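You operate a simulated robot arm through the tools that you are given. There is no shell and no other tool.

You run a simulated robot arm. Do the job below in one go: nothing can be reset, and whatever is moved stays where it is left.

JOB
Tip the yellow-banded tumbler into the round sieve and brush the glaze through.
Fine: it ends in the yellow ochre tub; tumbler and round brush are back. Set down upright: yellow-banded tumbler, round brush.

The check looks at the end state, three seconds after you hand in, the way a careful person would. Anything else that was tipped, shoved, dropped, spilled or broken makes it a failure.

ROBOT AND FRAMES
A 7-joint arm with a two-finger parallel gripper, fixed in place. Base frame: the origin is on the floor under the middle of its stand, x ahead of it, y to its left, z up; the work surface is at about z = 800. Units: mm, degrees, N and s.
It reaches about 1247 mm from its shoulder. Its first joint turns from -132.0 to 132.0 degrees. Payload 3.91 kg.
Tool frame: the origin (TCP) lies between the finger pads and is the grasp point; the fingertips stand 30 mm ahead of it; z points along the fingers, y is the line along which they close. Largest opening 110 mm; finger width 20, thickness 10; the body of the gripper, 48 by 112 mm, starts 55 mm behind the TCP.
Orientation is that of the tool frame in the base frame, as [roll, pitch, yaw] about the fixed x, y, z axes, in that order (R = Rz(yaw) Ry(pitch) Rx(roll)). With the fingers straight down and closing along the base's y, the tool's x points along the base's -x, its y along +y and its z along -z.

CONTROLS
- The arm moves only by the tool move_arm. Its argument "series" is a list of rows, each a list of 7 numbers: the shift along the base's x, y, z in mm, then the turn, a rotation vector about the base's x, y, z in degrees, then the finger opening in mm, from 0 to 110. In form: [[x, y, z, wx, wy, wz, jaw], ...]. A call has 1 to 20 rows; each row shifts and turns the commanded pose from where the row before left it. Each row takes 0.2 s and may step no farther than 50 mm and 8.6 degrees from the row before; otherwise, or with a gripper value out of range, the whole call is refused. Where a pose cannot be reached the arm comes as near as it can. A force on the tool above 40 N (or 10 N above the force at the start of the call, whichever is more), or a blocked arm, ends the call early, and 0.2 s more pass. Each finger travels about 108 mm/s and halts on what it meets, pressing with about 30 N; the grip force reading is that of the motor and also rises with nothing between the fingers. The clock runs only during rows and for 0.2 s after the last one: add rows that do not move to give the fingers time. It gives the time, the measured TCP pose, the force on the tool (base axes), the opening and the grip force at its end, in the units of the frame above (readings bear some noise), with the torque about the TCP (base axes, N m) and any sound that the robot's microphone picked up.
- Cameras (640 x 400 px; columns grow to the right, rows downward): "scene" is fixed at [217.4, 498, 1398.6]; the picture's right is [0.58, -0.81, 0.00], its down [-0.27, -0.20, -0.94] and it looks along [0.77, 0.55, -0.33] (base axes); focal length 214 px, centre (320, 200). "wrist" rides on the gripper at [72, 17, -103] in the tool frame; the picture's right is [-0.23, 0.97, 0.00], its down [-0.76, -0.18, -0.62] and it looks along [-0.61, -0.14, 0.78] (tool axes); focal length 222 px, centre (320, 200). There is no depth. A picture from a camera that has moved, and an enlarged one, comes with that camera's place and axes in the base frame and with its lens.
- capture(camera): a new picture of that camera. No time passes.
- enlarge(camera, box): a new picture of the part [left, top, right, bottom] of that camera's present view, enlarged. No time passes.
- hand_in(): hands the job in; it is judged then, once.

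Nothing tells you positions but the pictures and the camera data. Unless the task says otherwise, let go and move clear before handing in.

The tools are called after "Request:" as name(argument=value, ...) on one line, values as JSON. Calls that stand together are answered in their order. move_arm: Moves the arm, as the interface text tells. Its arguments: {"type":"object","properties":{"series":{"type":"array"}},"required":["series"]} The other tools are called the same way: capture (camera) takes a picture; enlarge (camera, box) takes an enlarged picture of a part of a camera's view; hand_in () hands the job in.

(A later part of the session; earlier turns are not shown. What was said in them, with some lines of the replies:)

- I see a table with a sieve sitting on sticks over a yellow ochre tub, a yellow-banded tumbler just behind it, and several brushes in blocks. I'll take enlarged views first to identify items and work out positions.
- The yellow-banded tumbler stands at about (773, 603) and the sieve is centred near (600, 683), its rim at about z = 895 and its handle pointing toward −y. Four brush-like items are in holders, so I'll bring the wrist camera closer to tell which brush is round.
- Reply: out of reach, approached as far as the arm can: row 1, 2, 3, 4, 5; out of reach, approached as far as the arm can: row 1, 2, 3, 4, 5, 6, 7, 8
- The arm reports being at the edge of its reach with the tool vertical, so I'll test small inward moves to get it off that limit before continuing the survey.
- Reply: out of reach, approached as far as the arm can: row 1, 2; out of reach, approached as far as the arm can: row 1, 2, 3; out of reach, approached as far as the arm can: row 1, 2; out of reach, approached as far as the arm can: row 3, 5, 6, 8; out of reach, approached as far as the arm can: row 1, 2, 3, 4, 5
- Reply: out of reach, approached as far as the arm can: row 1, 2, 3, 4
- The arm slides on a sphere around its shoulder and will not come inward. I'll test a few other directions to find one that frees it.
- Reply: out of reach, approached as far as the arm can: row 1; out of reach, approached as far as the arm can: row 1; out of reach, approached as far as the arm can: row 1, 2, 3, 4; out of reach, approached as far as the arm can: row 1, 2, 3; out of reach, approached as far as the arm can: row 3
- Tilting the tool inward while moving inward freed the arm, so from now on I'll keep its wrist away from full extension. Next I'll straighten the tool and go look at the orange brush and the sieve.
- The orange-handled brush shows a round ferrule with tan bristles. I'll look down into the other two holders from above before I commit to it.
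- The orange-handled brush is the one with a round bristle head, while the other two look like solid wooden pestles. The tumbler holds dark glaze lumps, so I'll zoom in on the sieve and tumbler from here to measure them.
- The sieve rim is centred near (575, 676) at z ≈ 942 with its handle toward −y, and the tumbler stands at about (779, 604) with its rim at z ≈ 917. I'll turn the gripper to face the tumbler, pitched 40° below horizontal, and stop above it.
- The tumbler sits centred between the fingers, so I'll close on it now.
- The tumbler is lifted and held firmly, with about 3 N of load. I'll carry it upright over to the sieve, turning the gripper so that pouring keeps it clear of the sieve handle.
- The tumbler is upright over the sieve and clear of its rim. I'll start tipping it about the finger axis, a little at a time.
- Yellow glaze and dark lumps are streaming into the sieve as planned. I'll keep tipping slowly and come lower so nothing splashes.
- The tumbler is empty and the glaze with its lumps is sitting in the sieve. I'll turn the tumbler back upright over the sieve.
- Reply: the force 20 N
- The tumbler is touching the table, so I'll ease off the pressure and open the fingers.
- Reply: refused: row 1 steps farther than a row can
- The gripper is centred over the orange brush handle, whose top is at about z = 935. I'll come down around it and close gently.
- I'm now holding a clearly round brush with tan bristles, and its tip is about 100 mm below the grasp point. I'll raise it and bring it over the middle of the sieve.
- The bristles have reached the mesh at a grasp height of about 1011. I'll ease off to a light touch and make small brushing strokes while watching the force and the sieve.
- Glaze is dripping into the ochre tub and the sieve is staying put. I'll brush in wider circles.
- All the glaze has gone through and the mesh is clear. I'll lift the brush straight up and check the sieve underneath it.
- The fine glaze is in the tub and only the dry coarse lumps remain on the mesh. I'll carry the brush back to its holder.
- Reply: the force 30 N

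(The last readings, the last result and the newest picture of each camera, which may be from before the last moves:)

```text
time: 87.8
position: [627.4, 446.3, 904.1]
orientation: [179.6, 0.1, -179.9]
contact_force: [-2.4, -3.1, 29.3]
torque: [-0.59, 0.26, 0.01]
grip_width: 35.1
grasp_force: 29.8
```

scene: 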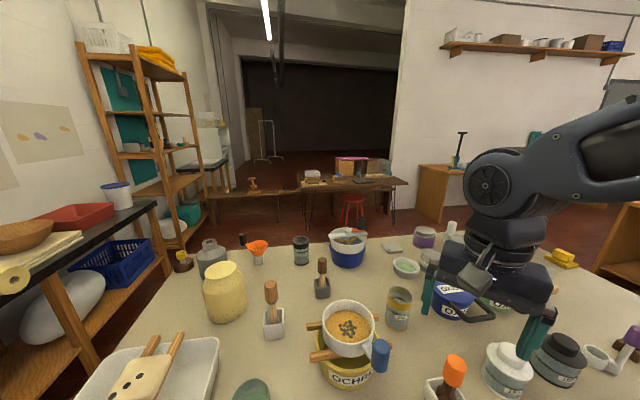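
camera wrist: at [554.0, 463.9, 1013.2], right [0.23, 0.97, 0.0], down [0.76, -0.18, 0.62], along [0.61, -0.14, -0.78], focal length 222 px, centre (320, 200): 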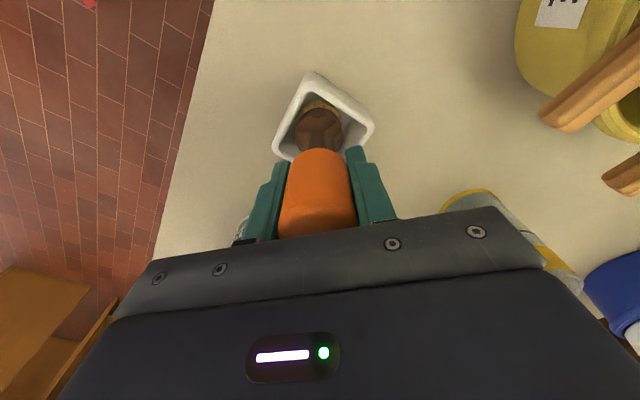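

The brush is standing on the holder floor. I'll ease off the pressure and open the fingers gently.

Request:
move_arm(series=[[0, 0, 1.2, 0, 0, 0, 25], [0, 0, 0.6, 0, 0, 0, 25]])

Request:
move_arm(series=[[0, 0, 0, 0, 0, 0, 37], [0, 0, 0, 0, 0, 0, 42], [0, 0, 0, 0, 0, 0, 55], [0, 0, 0, 0, 0, 0, 75], [0, 0, 0, 0, 0, 0, 90], [0, 0, 0, 0, 0, 0, 90]])

Request:
capture(camera="wrist")

Request:
enlarge(camera="scene", box=[410, 310, 500, 400])

```text
time: 88.4
position: [627.5, 446.6, 904.9]
orientation: [179.8, 0.1, -179.9]
contact_force: [2.0, 0.8, 4.9]
torque: [0.13, -0.2, -0.01]
grip_width: 35.3
grasp_force: 29.9
```

```text
time: 89.8
position: [628.0, 446.7, 906.5]
orientation: [179.8, 0.0, -180.0]
contact_force: [0.6, 0.4, 0.2]
torque: [0.01, 0.0, 0.01]
grip_width: 90.2
grasp_force: 0.1
```

```text
taken
camera wrist: at [554.2, 463.4, 1009.4], right [0.23, 0.97, 0.0], down [0.76, -0.18, 0.62], along [0.61, -0.14, -0.78], focal length 222 px, centre (320, 200)
```

wrist: 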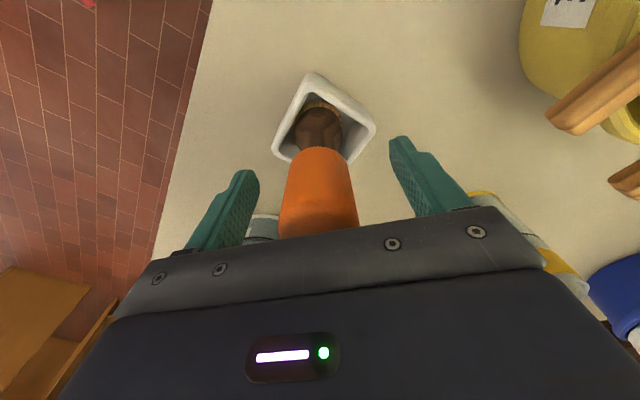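

```text
4.44 times, centred on (455, 355) of scene
camera zoom: at [217.4, 498.0, 1398.6], right [0.58, -0.81, 0.0], down [-0.27, -0.2, -0.94], along [0.77, 0.55, -0.33], focal length 953 px, centre (-280, -489)
```

zoom: 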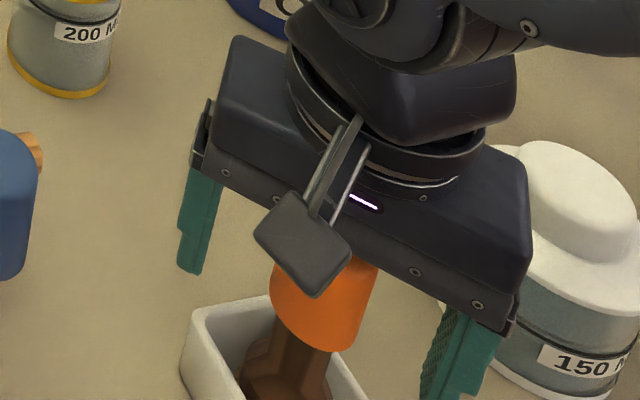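

Released and standing in its holder. I'll rise straight up and clear before a final check.

Request:
move_arm(series=[[0, 0, 20, 0, 0, 0, 90], [0, 0, 40, 0, 0, 0, 90], [0, 0, 45, 0, 0, 0, 90], [0, 0, 45, 0, 0, 0, 90], [0, 0, 45, 0, 0, 0, 90], [-40, 0, 20, 0, 0, 0, 90], [-40, 0, 20, 0, 0, 0, 90], [-40, 0, 20, 0, 0, 0, 90], [-40, 0, 20, 0, 0, 0, 90], [0, 0, 0, 0, 0, 0, 90]])

Request:
capture(camera="wrist")

Request:
capture(camera="scene")

Request:
enlarge(camera="scene", box=[300, 270, 480, 400])

```text
time: 92.0
position: [466.1, 448.0, 1179.0]
orientation: [179.8, 0.0, 180.0]
contact_force: [0.2, -0.4, 0.2]
torque: [0.02, 0.05, -0.02]
grip_width: 89.9
grasp_force: 0.0
```

```text
taken
camera wrist: at [392.4, 464.6, 1283.0], right [0.23, 0.97, 0.0], down [0.76, -0.18, 0.62], along [0.61, -0.14, -0.78], focal length 222 px, centre (320, 200)
```

wrist: 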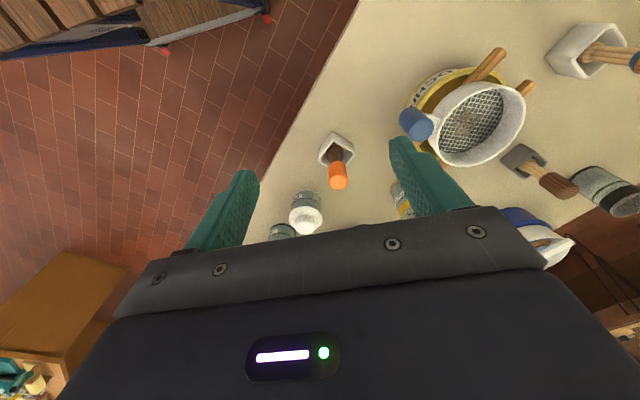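

```text
taken
```

scene: 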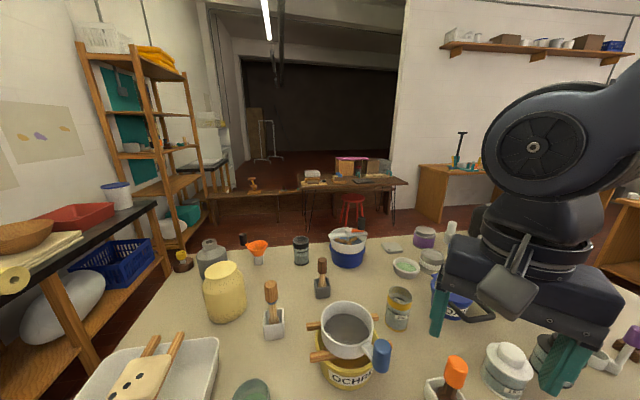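

```text
3.08 times, centred on (390, 335) of scene
camera zoom: at [217.4, 498.0, 1398.6], right [0.58, -0.81, 0.0], down [-0.27, -0.2, -0.94], along [0.77, 0.55, -0.33], focal length 660 px, centre (105, -215)
```

zoom: 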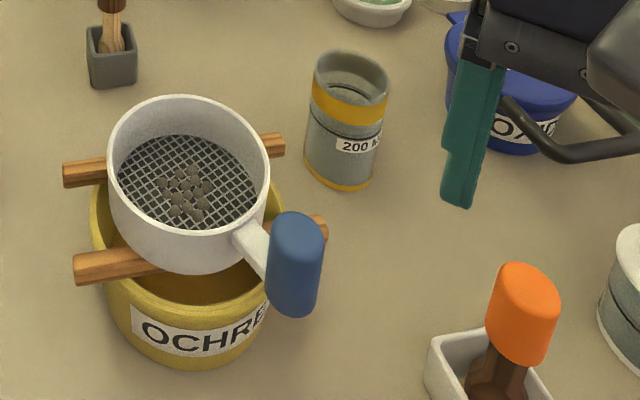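

Request:
enlarge(camera="wrist", box=[300, 110, 380, 200])

Request:
enlarge(camera="wrist", box=[380, 30, 560, 230])

Request:
enlarge(camera="scene", box=[300, 290, 400, 390])

Request:
enlarge(camera="scene", box=[415, 345, 480, 400])

```text
4.44 times, centred on (340, 155) of wrist
camera zoom: at [392.4, 464.6, 1283.0], right [0.23, 0.97, 0.0], down [0.76, -0.18, 0.62], along [0.61, -0.14, -0.78], focal length 987 px, centre (231, 400)
```

zoom: 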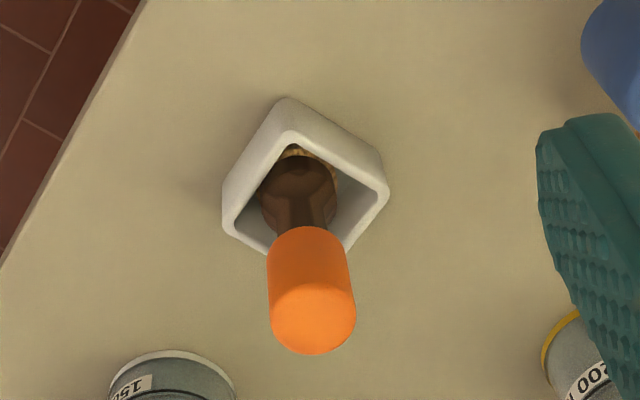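

```text
2.00 times, centred on (470, 130) of wrist
camera zoom: at [392.4, 464.6, 1283.0], right [0.23, 0.97, 0.0], down [0.76, -0.18, 0.62], along [0.61, -0.14, -0.78], focal length 444 px, centre (20, 340)
```

zoom: 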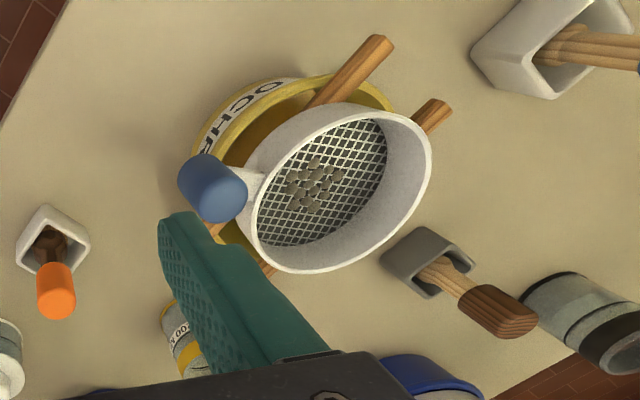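

```text
4.00 times, centred on (350, 340) of scene
camera zoom: at [217.4, 498.0, 1398.6], right [0.58, -0.81, 0.0], down [-0.27, -0.2, -0.94], along [0.77, 0.55, -0.33], focal length 858 px, centre (200, -360)
```

zoom: 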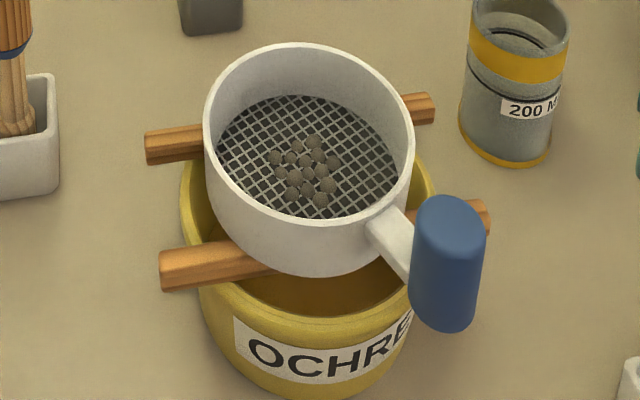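

```text
7.27 times, centred on (448, 372) of scene
camera zoom: at [217.4, 498.0, 1398.6], right [0.58, -0.81, 0.0], down [-0.27, -0.2, -0.94], along [0.77, 0.55, -0.33], focal length 1560 px, centre (-607, -1054)
```

zoom: 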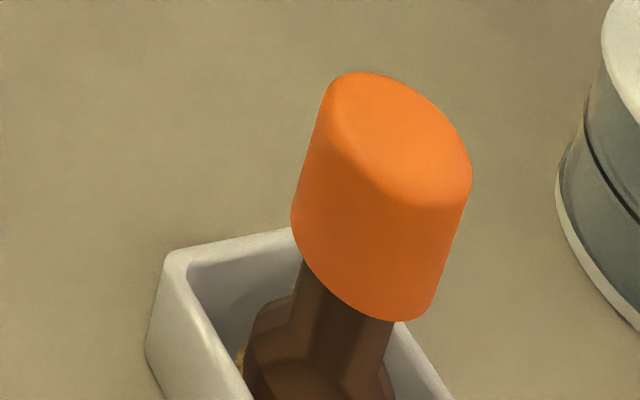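

The glaze is in the ochre tub, with only the coarse lumps left on the sieve. The tumbler and round brush are back and upright, and I see no spills or anything tipped. The gripper is open and clear, so I'm handing in.

Request:
hand_in()

```text
The job is handed in.
```

The glaze has been poured and brushed through, and I've handed the job in; no result has come back yet.

- **Glaze:** the fine glaze is in the yellow ochre tub. Only a small cluster of dry, coarse lumps is left on the sieve mesh.
- **Tumbler:** the yellow-banded tumbler is back where it was, empty and standing upright.
- **Brush:** I took the orange-handled brush as the round one, because it was the only one that clearly had a round bristle head. It is upright in its holder, about 3 mm from where it started.
- **Sieve:** brushing pushed it about 4 mm, but it still rests on its two sticks over the tub.

I saw no spills and nothing tipped in the last pictures. The gripper was open and clear when I handed in.
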